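You operate a simulated robot arm through the tools that you are given. There is no shell and no other tool.

You run a simulated robot arm. Do the job below in one go: nothing can be reset, and whatever is moved stays where it is left.

Task
Put things in order on the low bench top. At the end: the orange webbing roll stands where the clump of yellow leaves stood; the clump of yellow leaves stands where the black pad stood; the blue scrub block stands on top of the silver tin (marked "TINS"); the black pad stands where the blue scrub block stood; whatever was shut is shut again. Leave all else as you found it, and nothing knocked over.
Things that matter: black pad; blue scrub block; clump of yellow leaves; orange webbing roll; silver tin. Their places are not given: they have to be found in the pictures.

Only the result counts: the job must be done as asked and must still hold three seconds after the hand-in. Knocking over, shifting, dropping, spilling or breaking anything else fails it.

Robot
A 6-joint arm with a two-finger gripper, fixed in place. Base frame: the origin is at the foot of the arm, x ahead of it, y to its left, z up; the work surface is at about z = 0. Lengths are in mm, angles in degrees, forces in N, time in s.
With the tool pointing down near the work surface it reaches from about 180 to 480 mm from the base axis. Its first joint turns from -66.0 to 66.0 degrees. Payload 1.76 kg.
Tool frame: the origin (TCP) lies between the finger pads and is the grasp point; the fingertips stand 29 mm ahead of it; z points along the fingers, y is the line along which they close. The gripper opens to 82 mm; its body begins 58 mm behind the TCP.
Orientation is that of the tool frame in the base frame, as a unit quaternion [x, y, z, w]. With the fingers straight down and closing along the base's y, the tool's x points along the base's -x, its y along +y and its z along -z.

Tools
- The arm moves only by the tool jog_arm. Its argument "steps" is a list of rows, each a list of 3 entries, a list of its own where there are three numbers: the turn, a rotation vector about the tool's x, y, z in units of 120 degrees (1.0 is 120 degrees), then the shift along the tool's x, y, z in units of 150 mm (1.0 is 150 mm), then the opening, from 0 (shut) to 1 (fully open). In form: [[[ax, ay, az], [tx, ty, tz], claw], ...]. A call has 1 to 20 rows; each row is the pose to reach, as a shift and turn from the pose commanded when the call began, along the tool's axes at that moment. A call with a number of a shift or a turn outside -1 to 1 is refused whole. Rows are played at 5 a second. More than 50 mm and 8.6 degrees between two rows, or a gripper value outside its range, and nothing of the call is played. Where a pose cannot be reached the arm comes as near as it can. A force on the tool above 40 N (or 10 N above the force at the start of the call, whichever is more), or a blocked arm, ends the call early, and 0.2 s more pass. Each finger travels about 203.5 mm/s and halts on what it meets, pressing with about 34 N; the grip force reading is that of the motor and also rises with nothing between the fingers. The clock runs only during rows and for 0.2 s after the last one: add rows that repeat a pose to give the fingers time. The reply holds the time, the measured pose of the TCP, the force on the tool along the base axes, the opening and the grip force, in the units named above and with some noise, with the torque about the TCP (base axes, N m) and any sound that the robot's microphone picked up.
- Cameras (640 x 400 px; columns grow to the right, rows downward): "scene" is fixed at [44.8, 326.9, 421.8]; the picture's right is [-0.84, -0.54, 0.00], its down [-0.32, 0.50, -0.81] and it looks along [0.43, -0.68, -0.59] (base axes); focal length 214 px, centre (320, 200). "wrist" rides on the gripper at [79, 4, -89] in the tool frame; the picture's right is [-0.05, 1.00, 0.00], its down [-0.71, -0.04, -0.71] and it looks along [-0.71, -0.04, 0.71] (tool axes); focal length 256 px, centre (320, 200).
- grab_frame(camera): a new picture of that camera. The clock stands still meanwhile.
- measure_at(camera, pixels): for up to 12 pixels [column, row] of the newest picture of that camera ("zoom" is the newest enlarged one), the place [x, y, z] in the base frame of the surface seen there, good to about 2 mm. The clock stands still meanwhile.
- inspect(camera, box): a new picture of the part [left, top, right, bottom] of that camera's present view, enlarged. The clock stands still meanwhile.
- job_done(): hands the job in; it is judged then, once.

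Open the gripper and draw the arm clear of the work before you hand the job in, unless the task says otherwise.

The tools are called after ">>>" as name(argument=value, ...) on one line, values as JSON. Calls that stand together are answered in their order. jog_arm: Moves the arm, as the interface text tells. Its arguments: {"type":"object","properties":{"steps":{"type":"array"}},"required":["steps"]} The other tools are called the same way: grab_frame (camera) takes a picture; measure_at (camera, pixels) gives the place of the surface under pixels of a picture; inspect (camera, box) takes an enlarged picture of a part of a camera's view; job_done () hands the job in.

At the start:

```text
time_s: 0.0
tcp_pos: [231.4, 142.8, 329.0]
ee_rot: [0.0, 1.0, 0.001, 0.0]
force: [-0.8, -0.1, 0.7]
ft_torque: [0.02, 0.02, 0.03]
opening: 82.3
grasp_force: 0.0
```

scene: 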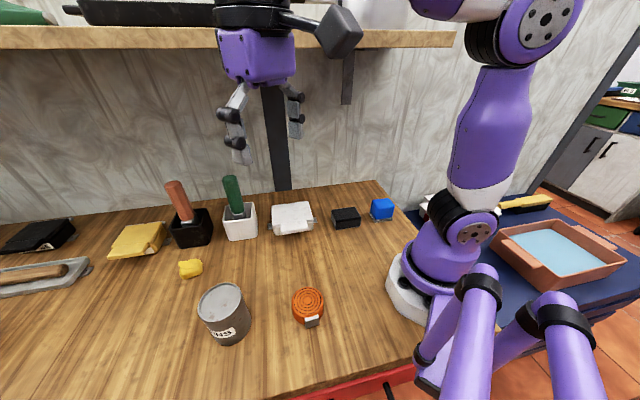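
wrist: 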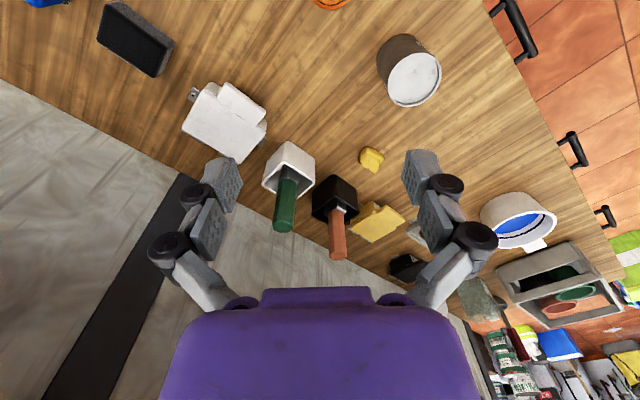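

The scene shows the orange roll near (308,305), tin near (224,312), yellow leaves near (190,268), black pad near (346,217) and blue block near (382,209). I'll enlarge those parts to see details.

>>> inspect(camera="scene", box=[160, 170, 420, 350])

>>> inspect(camera="wrist", box=[0, 0, 320, 200])

>>> inspect(camera="wrist", box=[250, 0, 570, 200])

```text
2.22 times, centred on (290, 260) of scene
```

zoom: 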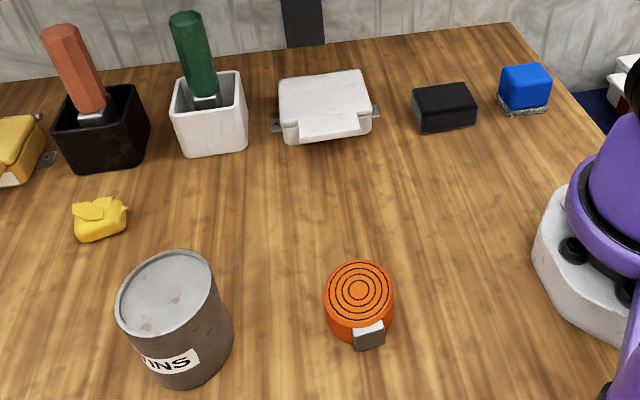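

```text
2.00 times, centred on (160, 100) of wrist
```

zoom: 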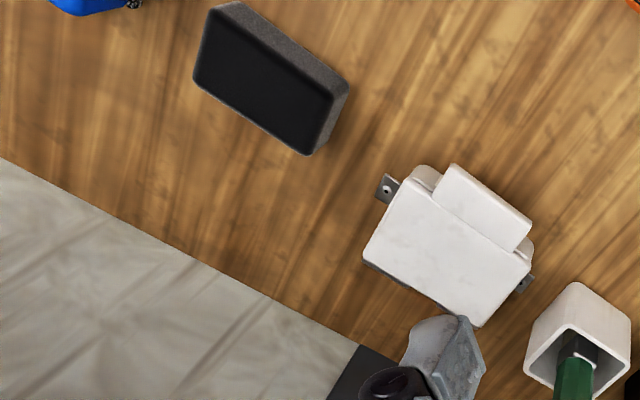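

```text
2.00 times, centred on (410, 100) of wrist
```

zoom: 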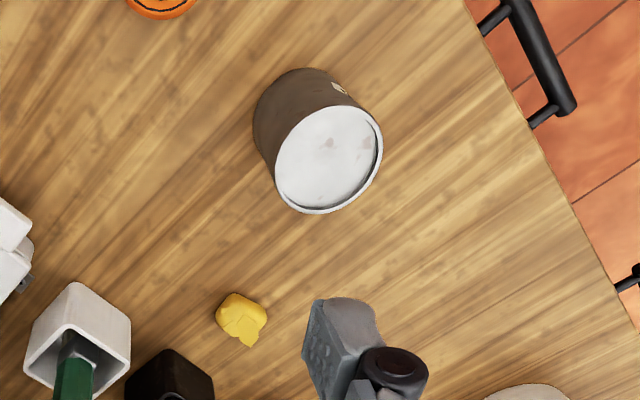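

All five objects seem to be out in the open. Now I enlarge the left part of the scene to rule out a second black pad, and measure from the scene picture.

>>> inspect(camera="scene", box=[0, 180, 180, 310])

>>> measure_at(camera="scene", pixels=[[333, 212], [356, 208], [345, 212], [334, 228], [360, 226], [308, 298], [296, 305], [322, 303], [307, 290], [312, 322], [308, 306], [346, 220]])

>>> measure_at(camera="scene", pixels=[[382, 202], [373, 215], [390, 217], [188, 264], [199, 265], [181, 268], [190, 272], [202, 300], [240, 295], [221, 286], [221, 311], [222, 298]])

```text
3.08 times, centred on (90, 245) of scene
```

zoom: 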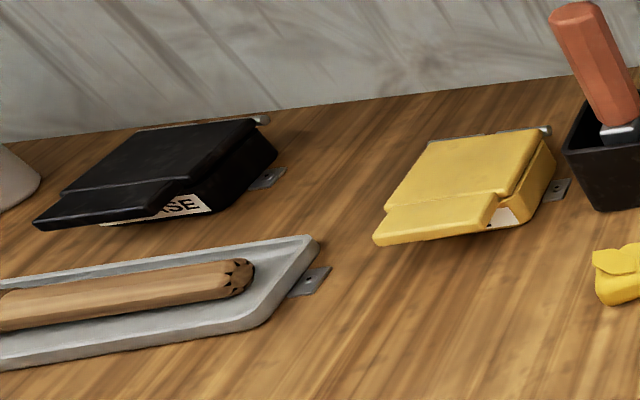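

```text
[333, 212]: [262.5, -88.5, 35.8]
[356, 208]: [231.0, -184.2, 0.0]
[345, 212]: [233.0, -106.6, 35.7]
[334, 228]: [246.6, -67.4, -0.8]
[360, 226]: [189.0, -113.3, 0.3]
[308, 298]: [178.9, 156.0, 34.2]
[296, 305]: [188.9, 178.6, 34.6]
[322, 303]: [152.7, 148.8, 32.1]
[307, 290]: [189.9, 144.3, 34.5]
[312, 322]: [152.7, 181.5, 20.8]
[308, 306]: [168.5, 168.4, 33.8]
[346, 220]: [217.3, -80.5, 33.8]
```

```text
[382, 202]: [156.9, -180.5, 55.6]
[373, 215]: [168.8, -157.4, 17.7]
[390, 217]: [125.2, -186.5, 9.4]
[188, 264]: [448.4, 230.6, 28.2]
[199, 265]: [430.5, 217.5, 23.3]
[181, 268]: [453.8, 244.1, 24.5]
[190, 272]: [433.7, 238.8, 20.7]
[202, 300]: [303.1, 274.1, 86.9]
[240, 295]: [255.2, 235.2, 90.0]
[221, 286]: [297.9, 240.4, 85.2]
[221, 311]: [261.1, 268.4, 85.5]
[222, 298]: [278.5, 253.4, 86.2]
```

The far-left items are shut, fixed containers that don't concern the job. I enlarge the pad in the wrist view (around (135,38)) to get its corners.

>>> inspect(camera="wrist", box=[80, 0, 208, 80])

```text
5.00 times, centred on (144, 40) of wrist
```

zoom: 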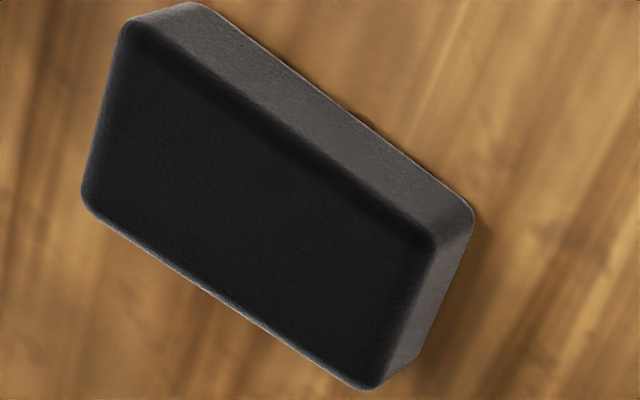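

The pad's top face is clear; I measure its corners at about (135,30), (425,245), (372,380), (90,200) and its middle.

>>> measure_at(camera="zoom", pixels=[[138, 34], [425, 245], [372, 380], [92, 196], [258, 210], [195, 10], [465, 215], [280, 140], [230, 290], [110, 110], [400, 310], [330, 130]])

>>> inspect(camera="scene", box=[320, 185, 416, 245])

```text
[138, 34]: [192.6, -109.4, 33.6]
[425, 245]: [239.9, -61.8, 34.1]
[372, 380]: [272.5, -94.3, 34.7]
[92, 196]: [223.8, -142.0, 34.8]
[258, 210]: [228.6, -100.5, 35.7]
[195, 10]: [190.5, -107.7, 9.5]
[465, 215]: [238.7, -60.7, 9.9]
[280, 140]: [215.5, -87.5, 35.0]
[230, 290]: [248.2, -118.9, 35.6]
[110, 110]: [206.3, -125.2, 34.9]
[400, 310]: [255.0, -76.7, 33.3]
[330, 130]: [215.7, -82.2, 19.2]
```

```text
6.67 times, centred on (368, 215) of scene
```

zoom: 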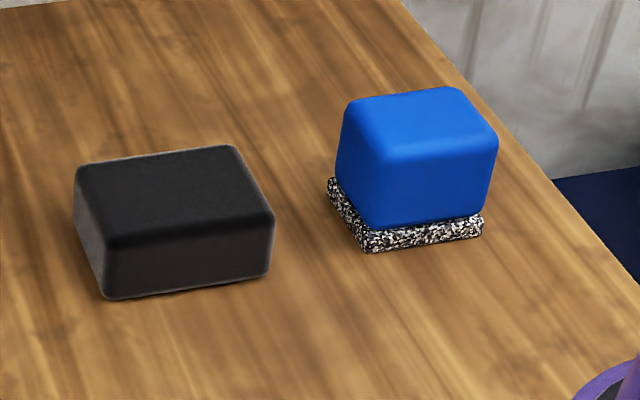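

The pad's centre is about (232,-102), 67 x 46 mm, long side along 45°. Now measure the blue block on the zoom (top around (420,115), base corners (335,185), (370,250), (482,230)).

>>> measure_at(camera="zoom", pixels=[[352, 104], [445, 90], [492, 132], [385, 152], [420, 120], [332, 184], [370, 249], [480, 234], [365, 215], [485, 205], [340, 165], [425, 200]])

>>> inspect(camera="scene", box=[150, 245, 230, 295])

```text
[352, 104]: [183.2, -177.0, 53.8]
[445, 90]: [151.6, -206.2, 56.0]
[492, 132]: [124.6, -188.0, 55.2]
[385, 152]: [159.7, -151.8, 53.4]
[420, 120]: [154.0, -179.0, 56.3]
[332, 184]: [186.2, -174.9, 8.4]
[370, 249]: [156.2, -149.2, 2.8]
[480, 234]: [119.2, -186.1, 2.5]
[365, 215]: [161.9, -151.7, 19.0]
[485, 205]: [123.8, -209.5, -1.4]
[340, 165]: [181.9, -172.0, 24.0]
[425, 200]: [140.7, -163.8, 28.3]
```

```text
8.00 times, centred on (190, 270) of scene
```

zoom: 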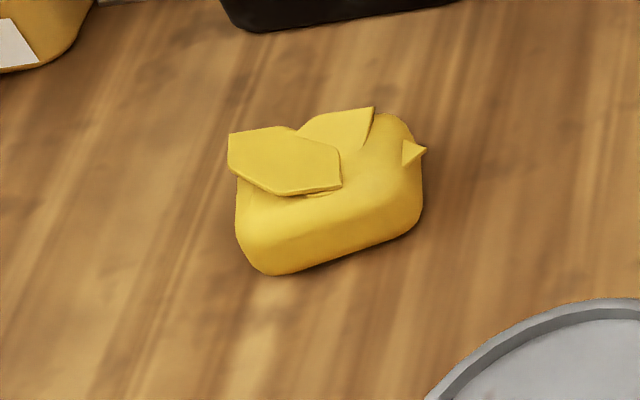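

Blue block: centre about (154,-180), 50 x 40 mm, height 56, long side along 45°. Next I measure the yellow clump on its zoom.

>>> measure_at(camera="zoom", pixels=[[240, 140], [265, 270], [410, 235], [235, 200], [420, 190], [330, 250], [395, 125], [370, 115], [330, 180], [280, 165], [415, 152], [370, 170]])

>>> inspect(camera="wrist", box=[320, 120, 432, 190])

```text
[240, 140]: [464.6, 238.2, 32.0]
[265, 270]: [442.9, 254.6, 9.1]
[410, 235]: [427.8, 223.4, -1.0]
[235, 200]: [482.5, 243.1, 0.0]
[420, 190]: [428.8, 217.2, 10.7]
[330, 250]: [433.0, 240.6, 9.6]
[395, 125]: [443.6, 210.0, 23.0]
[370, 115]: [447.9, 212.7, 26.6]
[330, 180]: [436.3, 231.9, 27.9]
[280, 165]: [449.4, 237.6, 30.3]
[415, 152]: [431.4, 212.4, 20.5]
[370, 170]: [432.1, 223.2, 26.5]
```

```text
5.71 times, centred on (376, 155) of wrist
```

zoom: 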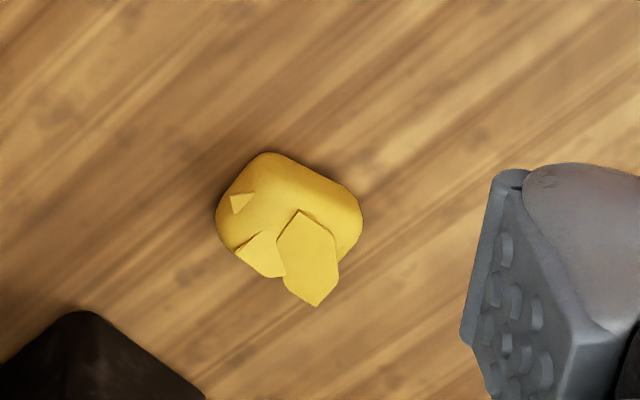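

The wrist zoom shows the clump body spanning (215,155)-(362,305), including the leaf points. I measure its edges here too.

>>> measure_at(camera="zoom", pixels=[[268, 157], [357, 205], [342, 262], [222, 238], [220, 205], [288, 215], [315, 303], [312, 240], [262, 255], [238, 202], [300, 190], [355, 240]])

>>> inspect(camera="scene", box=[276, 275, 340, 335])

```text
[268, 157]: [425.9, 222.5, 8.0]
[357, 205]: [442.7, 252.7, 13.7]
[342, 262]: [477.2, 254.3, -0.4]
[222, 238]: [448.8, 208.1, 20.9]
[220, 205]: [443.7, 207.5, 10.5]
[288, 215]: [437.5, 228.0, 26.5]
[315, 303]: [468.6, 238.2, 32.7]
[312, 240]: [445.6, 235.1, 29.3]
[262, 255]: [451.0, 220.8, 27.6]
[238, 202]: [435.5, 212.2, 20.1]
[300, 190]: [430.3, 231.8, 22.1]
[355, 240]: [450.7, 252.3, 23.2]
```

```text
6.67 times, centred on (308, 305) of scene
```

zoom: 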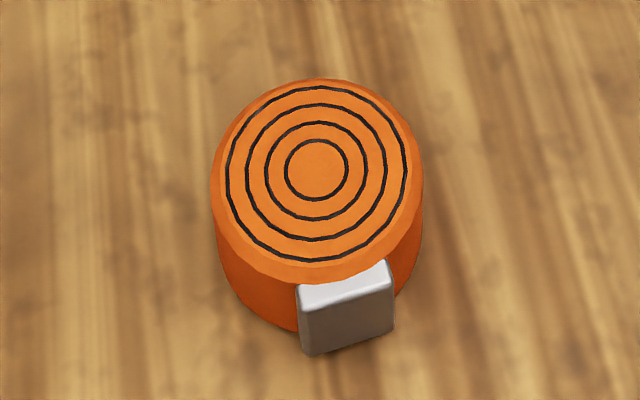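

Clump: centre about (446,231), roughly 40 x 28 mm, top at 28–33. Now I check the surroundings: the wall foot, shelf, brush holders, white box and bench edges.

>>> grab_frame(camera="scene")

>>> measure_at(camera="scene", pixels=[[378, 180], [330, 184], [220, 192], [420, 48], [300, 47], [120, 47], [400, 38], [345, 100], [410, 215], [430, 235], [345, 60], [360, 130]])

>>> measure_at(camera="scene", pixels=[[175, 184], [192, 212], [192, 245], [212, 235], [231, 180], [240, 207], [255, 235], [275, 208], [311, 207], [312, 220], [292, 234], [145, 250]])

>>> measure_at(camera="zoom", pixels=[[316, 170], [316, 85], [316, 270], [218, 170], [412, 170], [245, 105], [390, 105], [240, 245], [305, 300], [390, 280], [350, 330], [300, 350]])

```text
taken
```

scene: 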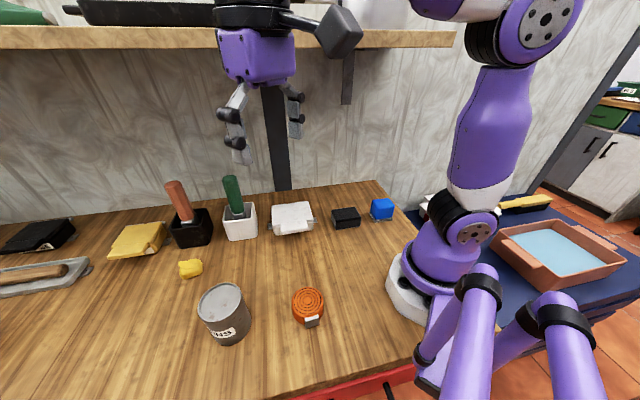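

```text
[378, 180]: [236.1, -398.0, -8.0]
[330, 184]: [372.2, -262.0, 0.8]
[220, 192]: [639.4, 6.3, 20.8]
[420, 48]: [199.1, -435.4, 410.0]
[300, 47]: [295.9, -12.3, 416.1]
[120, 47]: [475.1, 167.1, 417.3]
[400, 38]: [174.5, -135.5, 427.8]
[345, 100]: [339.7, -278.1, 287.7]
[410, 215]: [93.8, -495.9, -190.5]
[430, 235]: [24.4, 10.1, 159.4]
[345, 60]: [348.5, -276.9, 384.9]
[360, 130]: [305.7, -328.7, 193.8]
```

```text
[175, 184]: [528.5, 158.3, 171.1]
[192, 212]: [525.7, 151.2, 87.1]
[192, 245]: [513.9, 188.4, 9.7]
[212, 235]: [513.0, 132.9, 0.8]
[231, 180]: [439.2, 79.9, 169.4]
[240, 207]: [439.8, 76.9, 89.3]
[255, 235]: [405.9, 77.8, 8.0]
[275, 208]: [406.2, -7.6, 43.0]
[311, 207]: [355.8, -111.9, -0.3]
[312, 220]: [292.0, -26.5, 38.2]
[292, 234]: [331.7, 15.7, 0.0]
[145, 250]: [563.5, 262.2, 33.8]
```

```text
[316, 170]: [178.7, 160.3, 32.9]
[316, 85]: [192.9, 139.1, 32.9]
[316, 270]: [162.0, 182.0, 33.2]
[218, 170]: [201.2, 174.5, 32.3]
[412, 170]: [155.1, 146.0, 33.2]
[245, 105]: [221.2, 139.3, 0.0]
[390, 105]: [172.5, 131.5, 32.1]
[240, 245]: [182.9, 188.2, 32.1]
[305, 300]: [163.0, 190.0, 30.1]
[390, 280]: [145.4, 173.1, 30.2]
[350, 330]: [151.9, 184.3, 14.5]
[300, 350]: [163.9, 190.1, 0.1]
```

The wall foot lies at x−y≈634, and the shelf overhangs from x−y≈308 at z≈410, so I must stay low near the pad and block. The orange roll centre is about (178,160), radius 27. First I lower the arm and swing it to about (230,0,184), turning the gripper −45° so it lines up with the blue block's long side.

>>> jog_arm(steps=[[[0, 0, 0], [0, 0, 0.193], 1], [[0, 0, 0], [0, 0, 0.387], 1], [[0, 0, 0], [0, 0, 0.58], 1], [[0, 0, 0], [0, 0, 0.773], 1], [[0, 0, 0], [0, 0, 0.967], 1], [[0, 0, 0.0625], [0, -0.16, 0.967], 1], [[0, 0, 0.125], [0, -0.32, 0.967], 1], [[0, 0, 0.1875], [0, -0.48, 0.967], 1], [[0, 0, 0.25], [0, -0.64, 0.967], 1], [[0, 0, 0.3125], [0, -0.8, 0.967], 1], [[0, 0, 0.375], [0, -0.952, 0.967], 1], [[0, 0, 0.375], [0, -0.952, 0.967], 1]])

```text
time_s: 2.6
tcp_pos: [231.9, 1.1, 183.5]
ee_rot: [0.383, 0.924, 0.001, 0.0]
force: [0.5, -0.8, 0.2]
ft_torque: [0.01, 0.0, -0.01]
opening: 82.3
grasp_force: 0.2
```

Arm at (232,1,184) with yaw −45°. I look through the wrist and scene cameras.

>>> grab_frame(camera="wrist")

>>> grab_frame(camera="scene")

```text
taken
```

wrist: 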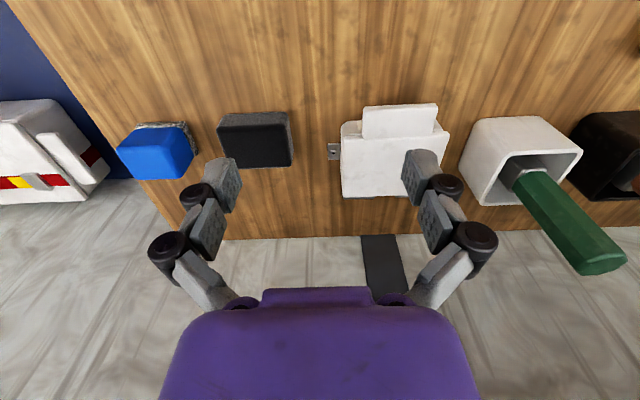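

```text
taken
```

scene: 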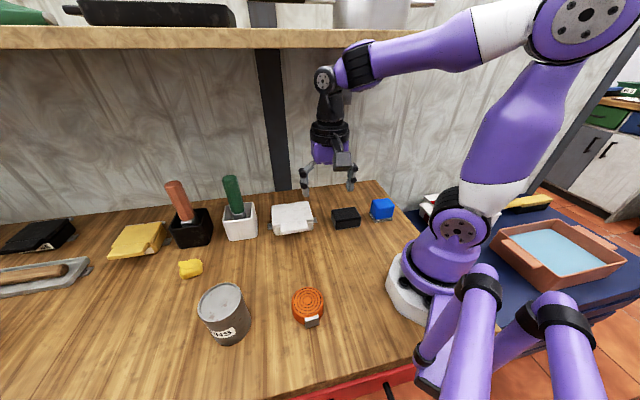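

The wrist joint is about 200 mm above the TCP, so low moves stay under the shelf. I move part way towards the blue block, to about (185,-108,125), for a closer look.

>>> jog_arm(steps=[[[0, 0, 0], [-0.049, -0.122, 0.065], 1], [[0, 0, 0], [-0.098, -0.244, 0.131], 1], [[0, 0, 0], [-0.147, -0.367, 0.197], 1], [[0, 0, 0], [-0.196, -0.489, 0.262], 1], [[0, 0, 0], [-0.244, -0.611, 0.328], 1], [[0, 0, 0], [-0.293, -0.733, 0.393], 1], [[0, 0, 0], [-0.293, -0.733, 0.393], 1]])

>>> grab_frame(camera="wrist")

```text
time_s: 4.2
tcp_pos: [184.9, -109.0, 123.7]
ee_rot: [0.382, 0.924, 0.001, 0.0]
force: [-0.3, -0.5, 0.4]
ft_torque: [0.02, -0.04, 0.0]
opening: 81.9
grasp_force: 0.0
```

```text
taken
```

wrist: 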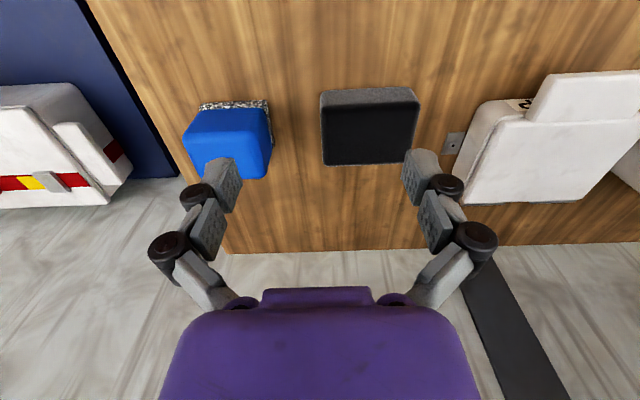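

I enlarge the block and pad in this wrist view to refine their corners.

>>> inspect(camera="wrist", box=[160, 80, 320, 180])

>>> measure_at(camera="wrist", pixels=[[325, 108], [412, 104], [414, 160], [326, 162], [370, 135], [322, 94], [413, 89], [463, 145], [480, 105], [500, 195]])

```text
4.00 times, centred on (240, 130) of wrist
```

zoom: 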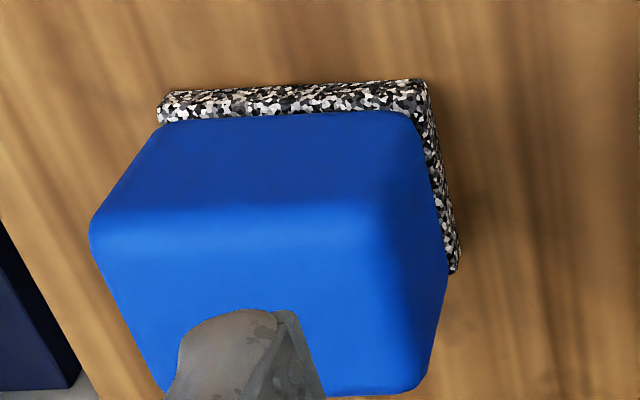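

```text
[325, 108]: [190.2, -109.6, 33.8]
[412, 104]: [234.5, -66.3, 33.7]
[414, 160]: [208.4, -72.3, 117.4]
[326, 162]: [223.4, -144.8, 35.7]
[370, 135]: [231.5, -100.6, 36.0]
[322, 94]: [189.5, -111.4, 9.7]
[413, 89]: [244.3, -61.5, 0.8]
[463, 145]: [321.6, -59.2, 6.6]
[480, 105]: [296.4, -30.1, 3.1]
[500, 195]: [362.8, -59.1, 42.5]
```

>>> measure_at(camera="zoom", pixels=[[100, 225], [375, 215], [425, 375], [150, 350], [250, 260], [165, 108], [425, 84], [455, 268], [170, 122], [405, 118], [445, 270], [300, 160]])

```text
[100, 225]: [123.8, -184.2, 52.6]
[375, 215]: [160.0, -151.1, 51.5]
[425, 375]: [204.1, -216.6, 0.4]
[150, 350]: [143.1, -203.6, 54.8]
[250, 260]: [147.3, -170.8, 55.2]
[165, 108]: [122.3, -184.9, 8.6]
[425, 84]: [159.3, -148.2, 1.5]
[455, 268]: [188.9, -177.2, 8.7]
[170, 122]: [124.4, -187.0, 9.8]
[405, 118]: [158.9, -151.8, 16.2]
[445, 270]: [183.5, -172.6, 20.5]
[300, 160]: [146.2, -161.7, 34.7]
```

Block base corners give centre (155.5,-181). I move over it at z=95 and check before going down.

>>> jog_arm(steps=[[[0, 0, 0], [-0.05, -0.12, 0.05], 1], [[0, 0, 0], [-0.1, -0.239, 0.1], 1], [[0, 0, 0], [-0.15, -0.359, 0.15], 1], [[0, 0, 0], [-0.201, -0.478, 0.191], 1], [[0, 0, 0], [-0.201, -0.478, 0.191], 1]])

>>> grab_frame(camera="wrist")

>>> inspect(camera="scene", box=[300, 90, 460, 240])

```text
time_s: 5.4
tcp_pos: [155.8, -178.6, 93.1]
ee_rot: [0.383, 0.924, 0.0, 0.0]
force: [0.4, -0.1, 0.5]
ft_torque: [0.01, 0.0, 0.02]
opening: 81.9
grasp_force: 0.2
```

```text
taken
```

wrist: 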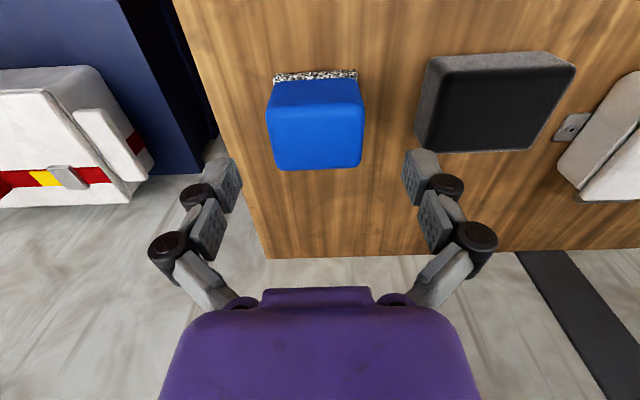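

```text
2.67 times, centred on (380, 165) of scene
```

zoom: 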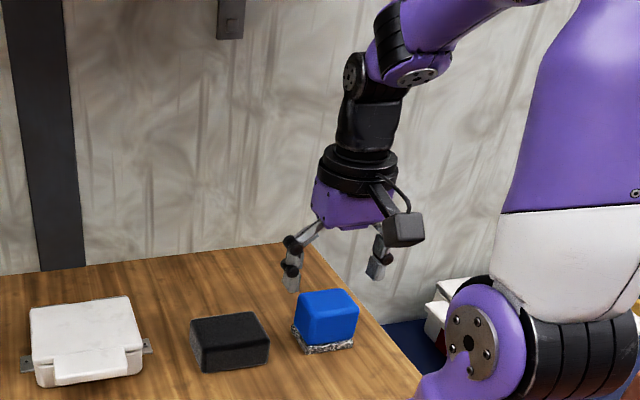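

The block sits centred between the open fingers (columns 268–362). I go straight down to z≈42 and close on it.

>>> jog_arm(steps=[[[0, 0, 0], [-0.01, -0.013, 0.07], 1], [[0, 0, 0], [-0.01, -0.013, 0.14], 1], [[0, 0, 0], [-0.01, -0.013, 0.21], 1], [[0, 0, 0], [-0.01, -0.013, 0.28], 1], [[0, 0, 0], [-0.01, -0.013, 0.34], 1], [[0, 0, 0], [-0.01, -0.013, 0.34], 1], [[0, 0, 0], [-0.01, -0.013, 0.34], 0.3], [[0, 0, 0], [-0.01, -0.013, 0.34], 0.3], [[0, 0, 0], [-0.01, -0.013, 0.34], 0.3]])

>>> grab_frame(camera="wrist")

```text
time_s: 7.4
tcp_pos: [156.5, -183.0, 46.2]
ee_rot: [0.383, 0.924, 0.0, 0.0]
force: [-7.8, -9.4, 26.7]
ft_torque: [-0.7, 0.61, 0.02]
opening: 55.3
grasp_force: 33.8
```

```text
taken
```

wrist: 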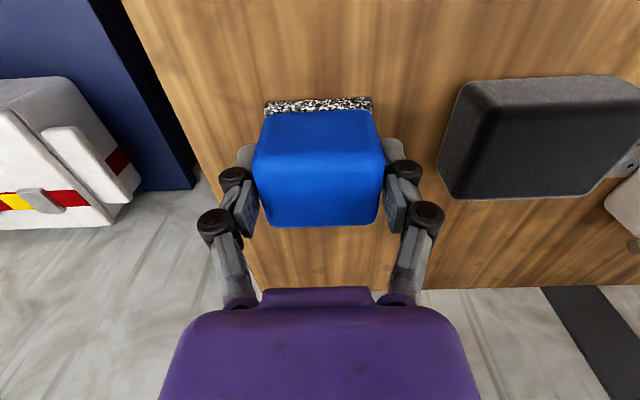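

The grip reads 55 mm with 34 N, but there's 27 N upward on the tool, so the tips probably press on the speckled base. I lift gently by about 12 mm and check how the block hangs.

>>> jog_arm(steps=[[[0, 0, 0], [0, 0, -0.03], 0.3], [[0, 0, 0], [0, 0, -0.06], 0.3], [[0, 0, 0], [0, 0, -0.09], 0.3], [[0, 0, 0], [0, 0, -0.11], 0.3], [[0, 0, 0], [0, 0, -0.11], 0.3]])

>>> inspect(camera="scene", box=[300, 120, 460, 240])

>>> grab_frame(camera="wrist")

```text
time_s: 8.6
tcp_pos: [155.9, -181.7, 61.9]
ee_rot: [0.382, 0.924, 0.001, 0.0]
force: [0.2, -0.2, -1.5]
ft_torque: [0.0, 0.03, 0.0]
opening: 55.4
grasp_force: 34.2
```

```text
3.33 times, centred on (380, 180) of scene
```

zoom: 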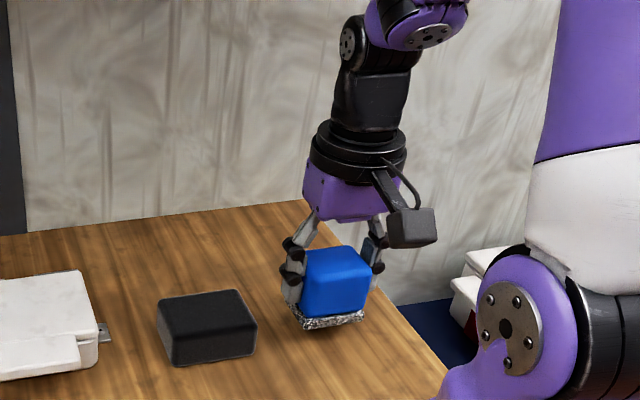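

```text
taken
```

wrist: 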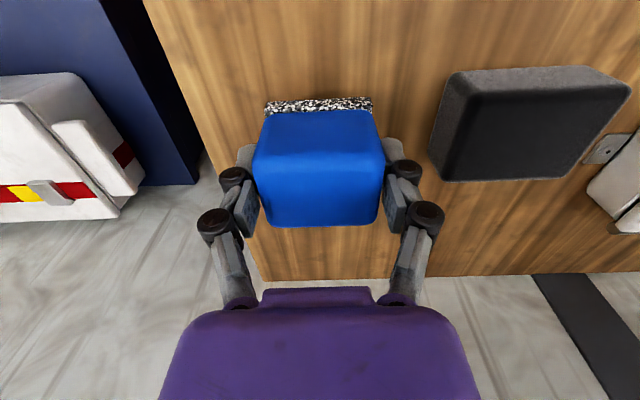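

The block hangs free with bottom about 16 mm up and the load reads 1.5 N. I raise it clear of the pad, then swing out from under the shelf to about (213,-32,165).

>>> jog_arm(steps=[[[0, 0, 0], [0, 0, -0.13], 0.3], [[0, 0, 0], [0, 0, -0.26], 0.3], [[0, 0, 0], [0, 0, -0.387], 0.3], [[0, 0, -0.0333], [0.044, 0.0986, -0.417], 0.3], [[0, 0, -0.0667], [0.088, 0.1972, -0.447], 0.3], [[0, 0, -0.1], [0.132, 0.2958, -0.477], 0.3], [[0, 0, -0.1333], [0.176, 0.3944, -0.507], 0.3], [[0, 0, -0.1667], [0.22, 0.493, -0.537], 0.3], [[0, 0, -0.2], [0.264, 0.5916, -0.567], 0.3], [[0, 0, -0.2333], [0.308, 0.6902, -0.597], 0.3], [[0, 0, -0.2667], [0.352, 0.7888, -0.627], 0.3], [[0, 0, -0.3], [0.396, 0.8874, -0.657], 0.3], [[0, 0, -0.3333], [0.44, 0.986, -0.687], 0.3], [[0, 0, -0.3333], [0.44, 0.986, -0.687], 0.3]])

```text
time_s: 11.6
tcp_pos: [213.6, -30.5, 165.4]
ee_rot: [0.043, 0.999, 0.001, 0.0]
force: [0.6, 0.9, -1.3]
ft_torque: [-0.01, 0.01, 0.02]
opening: 55.3
grasp_force: 33.7
```

Still holding at 55 mm. I continue the swing to about (245,110,180), in front of the tin, and take a look from there.

>>> jog_arm(steps=[[[0, 0, -0.0313], [-0.016, 0.12, -0.0125], 0.3], [[0, 0, -0.0625], [-0.0325, 0.24, -0.025], 0.3], [[0, 0, -0.0938], [-0.049, 0.36, -0.0375], 0.3], [[0, 0, -0.125], [-0.065, 0.48, -0.05], 0.3], [[0, 0, -0.1563], [-0.081, 0.6, -0.0625], 0.3], [[0, 0, -0.1875], [-0.0975, 0.72, -0.075], 0.3], [[0, 0, -0.2188], [-0.114, 0.84, -0.0875], 0.3], [[0, 0, -0.25], [-0.13, 0.961, -0.1], 0.3], [[0, 0, -0.25], [-0.13, 0.961, -0.1], 0.3]])

>>> grab_frame(camera="wrist")

>>> grab_frame(camera="scene")

```text
time_s: 13.6
tcp_pos: [245.8, 111.3, 179.9]
ee_rot: [-0.217, 0.976, 0.001, 0.0]
force: [0.5, 0.9, -1.7]
ft_torque: [-0.01, 0.02, 0.02]
opening: 55.4
grasp_force: 34.3
```

```text
taken
```

wrist: 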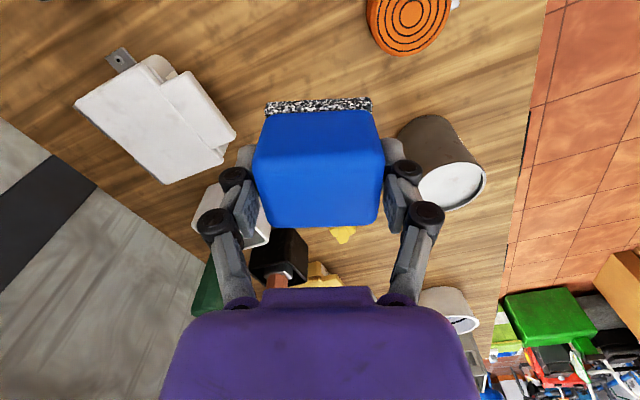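

```text
taken
```

scene: 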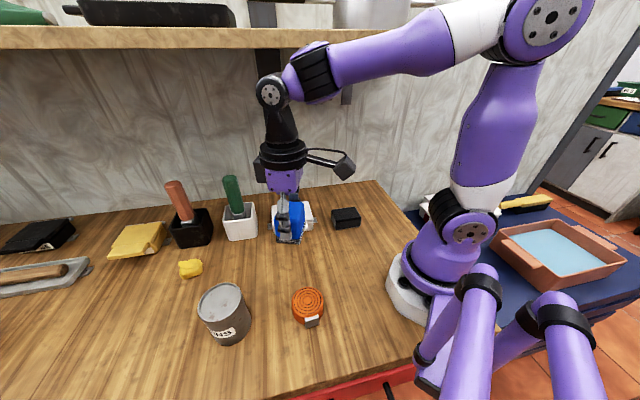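

The tin is unobstructed in the scene view at (224,300). I enlarge it there and measure the rim.

>>> inspect(camera="scene", box=[184, 270, 264, 350])

>>> measure_at(camera="wrist", pixels=[[408, 12], [447, 185], [485, 180], [430, 200], [470, 165], [450, 210], [398, 130], [455, 140]])

```text
5.00 times, centred on (224, 310) of scene
```

zoom: 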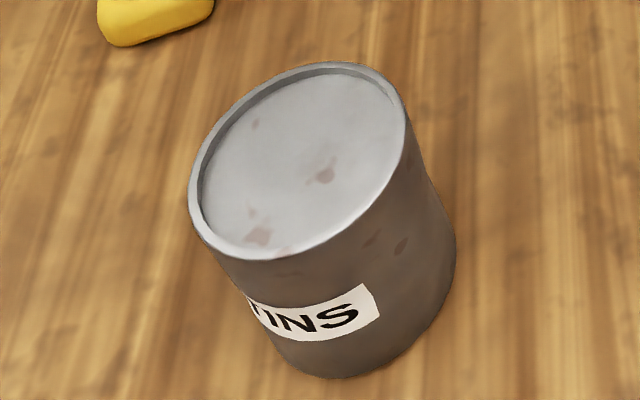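

```text
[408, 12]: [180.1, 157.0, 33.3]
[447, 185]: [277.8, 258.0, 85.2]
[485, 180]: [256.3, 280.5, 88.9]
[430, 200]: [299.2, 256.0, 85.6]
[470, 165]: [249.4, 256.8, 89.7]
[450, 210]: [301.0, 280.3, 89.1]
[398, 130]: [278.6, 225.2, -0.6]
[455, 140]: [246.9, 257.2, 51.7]
```

Rim seems to be at z≈89 with the lid plate at ≈86. I measure rim points on the zoom to get the centre and radius.

>>> measure_at(camera="zoom", pixels=[[194, 185], [402, 120], [345, 66], [262, 255], [232, 112], [372, 200], [285, 78], [213, 235], [325, 235], [390, 160], [300, 160], [395, 90]])

```text
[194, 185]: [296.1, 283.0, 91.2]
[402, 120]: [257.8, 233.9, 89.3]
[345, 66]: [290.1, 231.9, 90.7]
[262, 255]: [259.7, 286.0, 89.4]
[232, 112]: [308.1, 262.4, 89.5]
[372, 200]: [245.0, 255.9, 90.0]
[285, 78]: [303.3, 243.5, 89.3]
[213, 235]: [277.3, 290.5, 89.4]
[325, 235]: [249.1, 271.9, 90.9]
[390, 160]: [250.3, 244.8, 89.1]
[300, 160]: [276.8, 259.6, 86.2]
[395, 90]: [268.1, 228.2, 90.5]
```

The rim's centre comes out near (276,259), outer radius ≈32, rim z≈90. I now measure the held block in the wrist view to know its exact offset from the TCP.

>>> inspect(camera="wrist", box=[230, 80, 410, 240])

```text
2.50 times, centred on (320, 160) of wrist
```

zoom: 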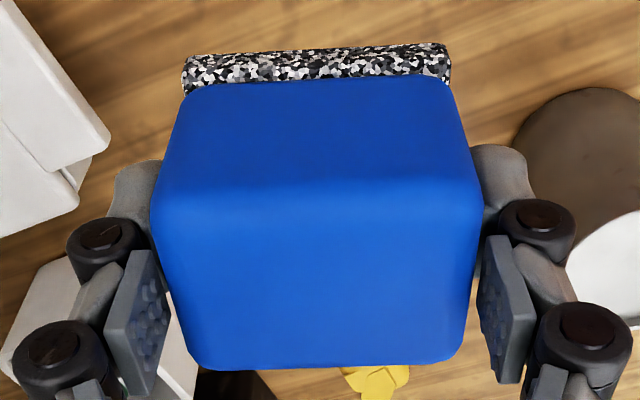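

>>> measure_at(camera="zoom", pixels=[[188, 62], [445, 50], [186, 88], [447, 74], [165, 200], [465, 190], [215, 350], [440, 345], [315, 190], [330, 360], [315, 85], [320, 275]])

```text
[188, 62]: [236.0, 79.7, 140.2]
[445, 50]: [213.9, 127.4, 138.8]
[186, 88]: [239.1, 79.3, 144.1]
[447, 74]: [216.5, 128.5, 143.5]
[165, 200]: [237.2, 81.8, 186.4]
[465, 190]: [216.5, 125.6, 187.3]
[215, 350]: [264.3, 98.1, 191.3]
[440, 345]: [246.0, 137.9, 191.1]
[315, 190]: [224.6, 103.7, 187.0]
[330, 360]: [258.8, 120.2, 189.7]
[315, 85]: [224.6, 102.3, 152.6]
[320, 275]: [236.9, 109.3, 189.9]
```

The block is centred on the TCP within about 1 mm, bottom roughly 45 mm below it. I move over the tin centre at (276,259) at z≈170 with yaw 43°.

>>> jog_arm(steps=[[[0, 0, -0.017], [-0.068, 0.09, 0.007], 0.3], [[0, 0, -0.034], [-0.136, 0.181, 0.014], 0.3], [[0, 0, -0.05], [-0.204, 0.271, 0.021], 0.3], [[0, 0, -0.067], [-0.272, 0.362, 0.028], 0.3], [[0, 0, -0.084], [-0.339, 0.452, 0.035], 0.3], [[0, 0, -0.1], [-0.407, 0.543, 0.042], 0.3], [[0, 0, -0.117], [-0.475, 0.633, 0.05], 0.3], [[0, 0, -0.134], [-0.543, 0.724, 0.058], 0.3], [[0, 0, -0.15], [-0.611, 0.814, 0.066], 0.3], [[0, 0, -0.15], [-0.611, 0.814, 0.066], 0.3], [[0, 0, -0.15], [-0.611, 0.814, 0.066], 0.3]])

>>> inspect(camera="scene", box=[150, 200, 290, 350])

>>> grab_frame(camera="wrist")

```text
time_s: 16.0
tcp_pos: [276.8, 260.4, 168.3]
ee_rot: [-0.367, 0.93, 0.001, 0.0]
force: [1.0, -0.4, -1.6]
ft_torque: [0.02, -0.02, 0.0]
opening: 55.1
grasp_force: 33.9
```

```text
2.67 times, centred on (220, 275) of scene
```

zoom: 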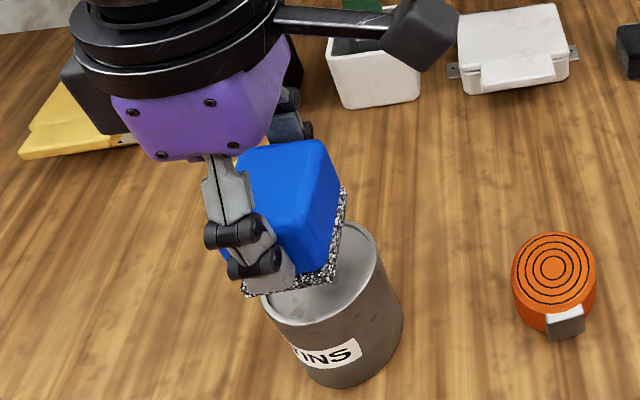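

```text
taken
```

wrist: 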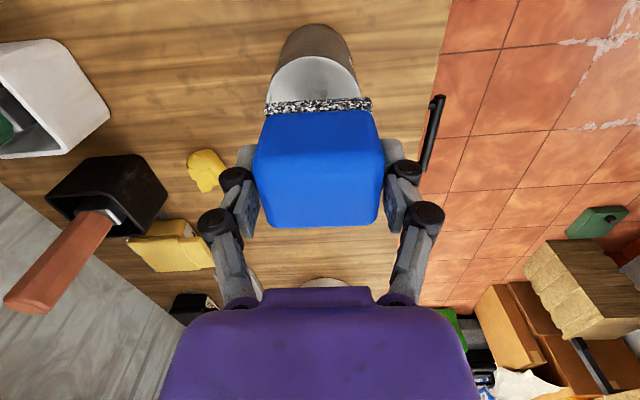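

The block hangs over the tin. I measure the visible near rim of the tin in the wrist view (arc through (268,92), (312,58), (360,90)) and the block's base edge to check the centring.

>>> inspect(camera="wrist", box=[250, 20, 390, 125])

```text
3.81 times, centred on (320, 72) of wrist
```

zoom: 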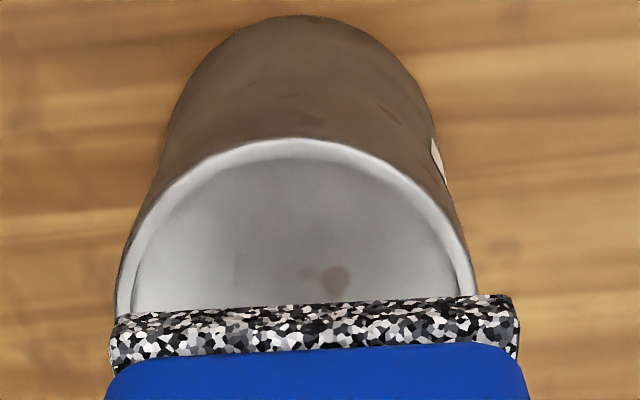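

>>> measure_at(camera="zoom", pixels=[[295, 146], [170, 205], [425, 205], [126, 290], [465, 275], [210, 170], [380, 168], [120, 318], [508, 298], [118, 345], [512, 330], [300, 250]])

```text
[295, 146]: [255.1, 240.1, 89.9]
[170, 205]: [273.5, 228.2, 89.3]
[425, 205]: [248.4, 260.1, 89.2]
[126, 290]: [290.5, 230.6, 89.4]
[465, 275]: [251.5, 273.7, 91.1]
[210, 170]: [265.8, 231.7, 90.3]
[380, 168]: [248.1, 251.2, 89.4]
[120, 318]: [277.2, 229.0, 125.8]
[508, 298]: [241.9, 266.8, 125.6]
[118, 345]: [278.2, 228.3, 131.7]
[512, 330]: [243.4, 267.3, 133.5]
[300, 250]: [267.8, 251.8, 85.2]
```

The wrist view hints that the tin's centre may be 2–4 mm off from the block's. I cross-check with the scene camera by measuring the block's base corners there.

>>> inspect(camera="scene", box=[190, 240, 270, 320])

```text
5.00 times, centred on (230, 280) of scene
```

zoom: 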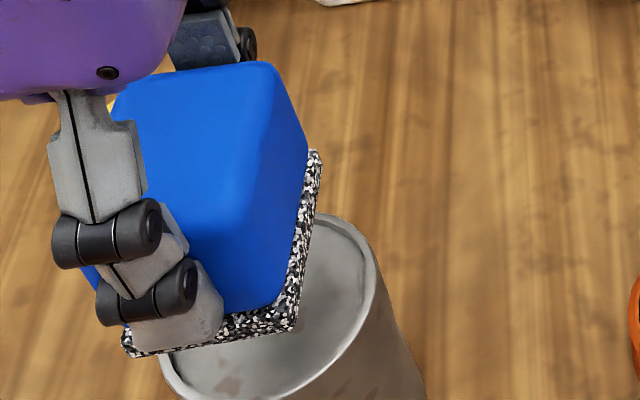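

>>> measure_at(camera="zoom", pixels=[[318, 155], [294, 326], [130, 354], [318, 170], [293, 310], [160, 348], [372, 265], [335, 222], [345, 345], [290, 388], [172, 372], [365, 310]])

```text
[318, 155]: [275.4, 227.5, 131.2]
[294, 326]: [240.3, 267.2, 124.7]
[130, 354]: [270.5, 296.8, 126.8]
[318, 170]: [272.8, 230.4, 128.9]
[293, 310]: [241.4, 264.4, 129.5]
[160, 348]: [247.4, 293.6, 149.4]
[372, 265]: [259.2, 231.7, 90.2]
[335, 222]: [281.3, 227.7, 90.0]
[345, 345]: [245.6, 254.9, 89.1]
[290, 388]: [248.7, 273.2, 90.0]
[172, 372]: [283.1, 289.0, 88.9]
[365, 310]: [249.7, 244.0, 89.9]
```

Both cameras agree the block centre is about (274,262) while the tin centre is (276.5,258.5). I shift the block by about −4.2 mm along tool y and −1.2 along tool x, go down to z≈150 and re-measure.

>>> jog_arm(steps=[[[0, 0, 0], [-0.004, -0.014, 0.03], 0.3], [[0, 0, 0], [-0.008, -0.028, 0.07], 0.3], [[0, 0, 0], [-0.008, -0.028, 0.11], 0.3], [[0, 0, 0], [-0.008, -0.028, 0.147], 0.3], [[0, 0, 0], [-0.008, -0.028, 0.147], 0.3]])

>>> inspect(camera="scene", box=[166, 240, 294, 320])

```text
time_s: 17.2
tcp_pos: [279.7, 257.3, 147.1]
ee_rot: [-0.367, 0.93, 0.001, 0.0]
force: [0.1, 0.4, -0.9]
ft_torque: [-0.02, 0.01, -0.02]
opening: 55.4
grasp_force: 34.1
```

```text
5.00 times, centred on (230, 280) of scene
```

zoom: 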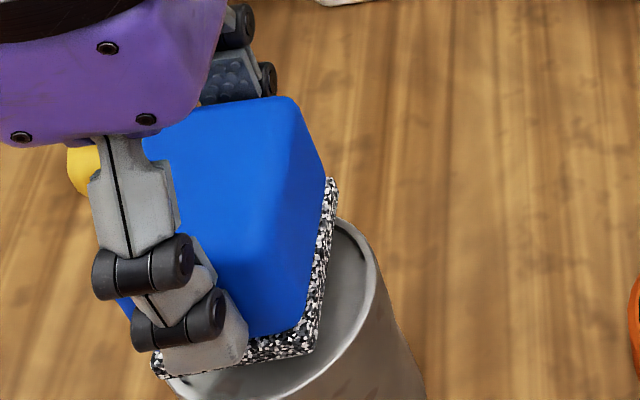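

>>> measure_at(camera="zoom", pixels=[[334, 182], [312, 352], [158, 374], [333, 195], [312, 335], [336, 190], [372, 265], [345, 225], [345, 345], [290, 390], [180, 388], [365, 310]])

>>> grab_frame(camera="wrist")

```text
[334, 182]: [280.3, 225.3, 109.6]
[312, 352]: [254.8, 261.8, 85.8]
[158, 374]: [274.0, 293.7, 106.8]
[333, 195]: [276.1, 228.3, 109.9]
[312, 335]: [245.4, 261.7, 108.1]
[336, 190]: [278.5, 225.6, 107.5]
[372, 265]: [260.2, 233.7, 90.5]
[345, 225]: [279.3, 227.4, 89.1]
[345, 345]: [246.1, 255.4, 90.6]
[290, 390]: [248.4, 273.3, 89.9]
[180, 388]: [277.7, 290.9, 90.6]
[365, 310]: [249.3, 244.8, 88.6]
```

```text
taken
```

wrist: 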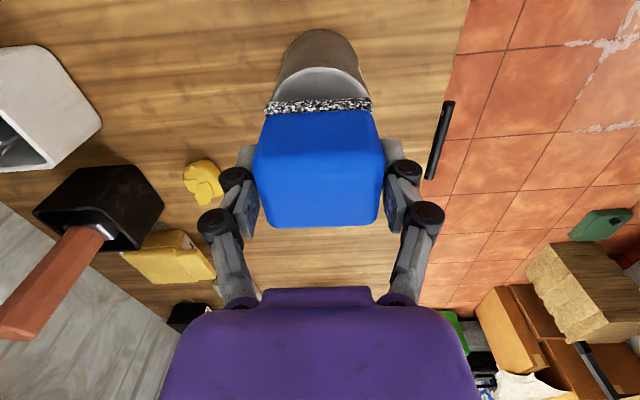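

Block centre now (276.8,259.6) versus tin (276.5,258.5): good. I lower 11 mm and watch the force.

>>> jog_arm(steps=[[[0, 0, 0], [0, -0.003, 0.02], 0.3], [[0, 0, 0], [0, -0.003, 0.04], 0.3], [[0, 0, 0], [0, -0.003, 0.055], 0.3], [[0, 0, 0], [0, -0.003, 0.067], 0.3], [[0, 0, 0], [0, -0.003, 0.073], 0.3], [[0, 0, 0], [0, -0.003, 0.073], 0.3]])

>>> inspect(camera="scene", box=[166, 240, 294, 320])

```text
time_s: 18.6
tcp_pos: [279.2, 257.4, 136.6]
ee_rot: [-0.368, 0.93, 0.0, 0.002]
force: [-0.3, 0.1, -2.8]
ft_torque: [0.04, 0.0, 0.01]
opening: 55.3
grasp_force: 34.4
```

```text
5.00 times, centred on (230, 280) of scene
```

zoom: 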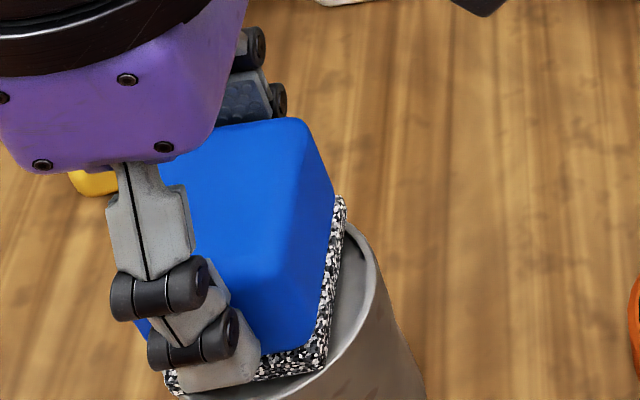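

No contact yet (force about weight only). I creep down another 3.5 mm in small rows.

>>> jog_arm(steps=[[[0, 0, 0], [0, 0, 0.006], 0.3], [[0, 0, 0], [0, 0, 0.012], 0.3], [[0, 0, 0], [0, 0, 0.018], 0.3], [[0, 0, 0], [0, 0, 0.023], 0.3], [[0, 0, 0], [0, 0, 0.023], 0.3]])

```text
time_s: 19.8
tcp_pos: [282.4, 257.4, 135.5]
ee_rot: [-0.368, 0.93, 0.002, 0.002]
force: [-3.8, -5.9, 30.7]
ft_torque: [-0.47, 0.36, 0.01]
opening: 55.4
grasp_force: 34.2
```

Contact: 31 N upward, so the block is on the rim. I back off about 2 mm to ease the force, then open the fingers part way.

>>> jog_arm(steps=[[[0, 0, 0], [0, 0, -0.006], 0.3], [[0, 0, 0], [0, 0, -0.012], 0.3], [[0, 0, 0], [0, 0, -0.012], 0.3]])

>>> inspect(camera="scene", box=[166, 240, 294, 320])

```text
time_s: 20.6
tcp_pos: [280.4, 258.3, 135.2]
ee_rot: [-0.367, 0.93, 0.0, 0.0]
force: [1.9, 0.2, 10.0]
ft_torque: [0.03, -0.4, 0.0]
opening: 55.4
grasp_force: 34.3
```

```text
5.00 times, centred on (230, 280) of scene
```

zoom: 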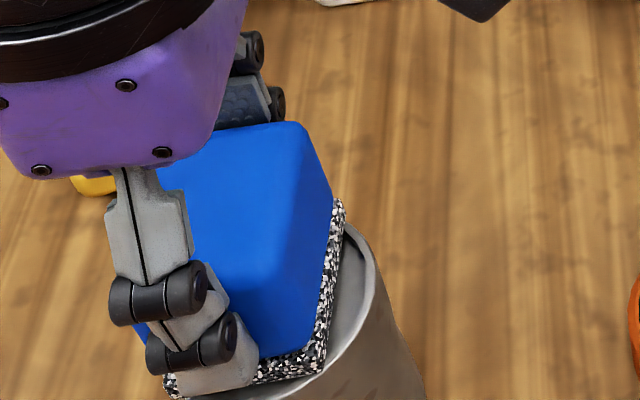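

Force down to 10 N with the block seated on the rim. I open the fingers now, holding position.

>>> jog_arm(steps=[[[0, 0, 0], [0, 0, 0], 0.72], [[0, 0, 0], [0, 0, 0], 0.78], [[0, 0, 0], [0, 0, 0], 0.9], [[0, 0, 0], [0, 0, 0], 0.95], [[0, 0, 0], [0, 0, 0], 0.95]])

>>> inspect(camera="scene", box=[166, 240, 294, 320])

>>> grab_frame(camera="wrist")

```text
time_s: 21.8
tcp_pos: [280.1, 259.3, 135.8]
ee_rot: [-0.367, 0.93, 0.001, 0.0]
force: [0.3, 0.3, 1.2]
ft_torque: [-0.01, -0.01, 0.0]
opening: 77.8
grasp_force: 0.0
```

```text
5.00 times, centred on (230, 280) of scene
```

zoom: 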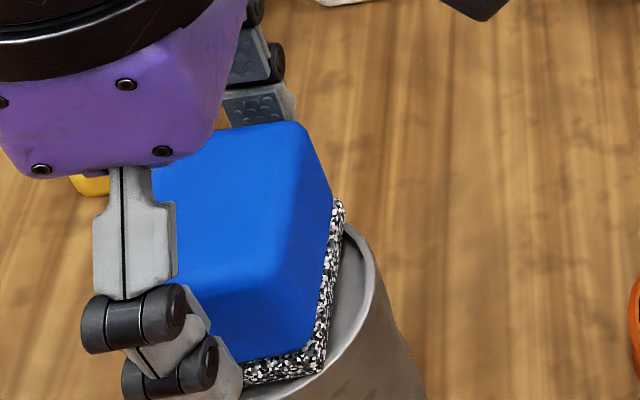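

```text
taken
```

wrist: 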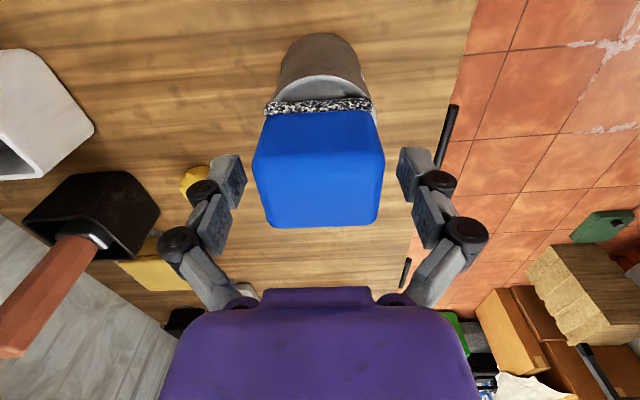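

The block stays put on the tin. I raise the gripper straight up about 67 mm and check.

>>> jog_arm(steps=[[[0, 0, 0], [0, 0, -0.05], 0.95], [[0, 0, 0], [0, 0, -0.12], 0.95], [[0, 0, 0], [0, 0, -0.2], 0.95], [[0, 0, 0], [0, 0, -0.28], 0.95], [[0, 0, 0], [0, 0, -0.36], 0.95], [[0, 0, 0], [0, 0, -0.45], 0.95], [[0, 0, 0], [0, 0, -0.45], 0.95]])

>>> inspect(camera="scene", box=[160, 220, 320, 350])

>>> grab_frame(camera="wrist")

```text
time_s: 23.4
tcp_pos: [279.6, 259.0, 203.0]
ee_rot: [-0.367, 0.93, 0.001, 0.0]
force: [0.3, -0.5, 0.5]
ft_torque: [0.03, 0.0, 0.01]
opening: 77.6
grasp_force: 0.1
```

```text
3.08 times, centred on (240, 285) of scene
```

zoom: 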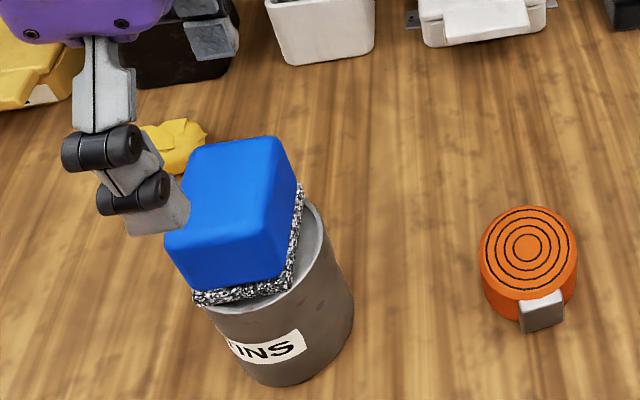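

```text
taken
```

wrist: 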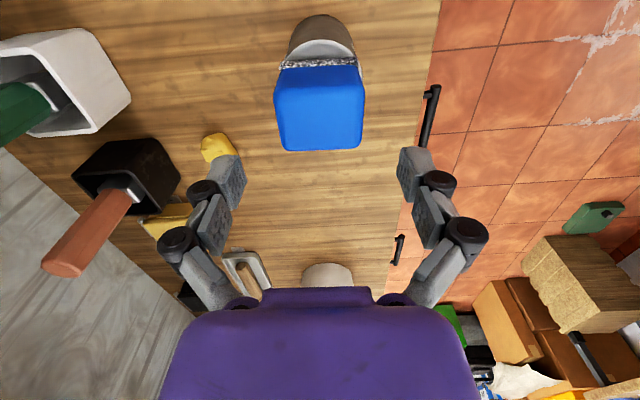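

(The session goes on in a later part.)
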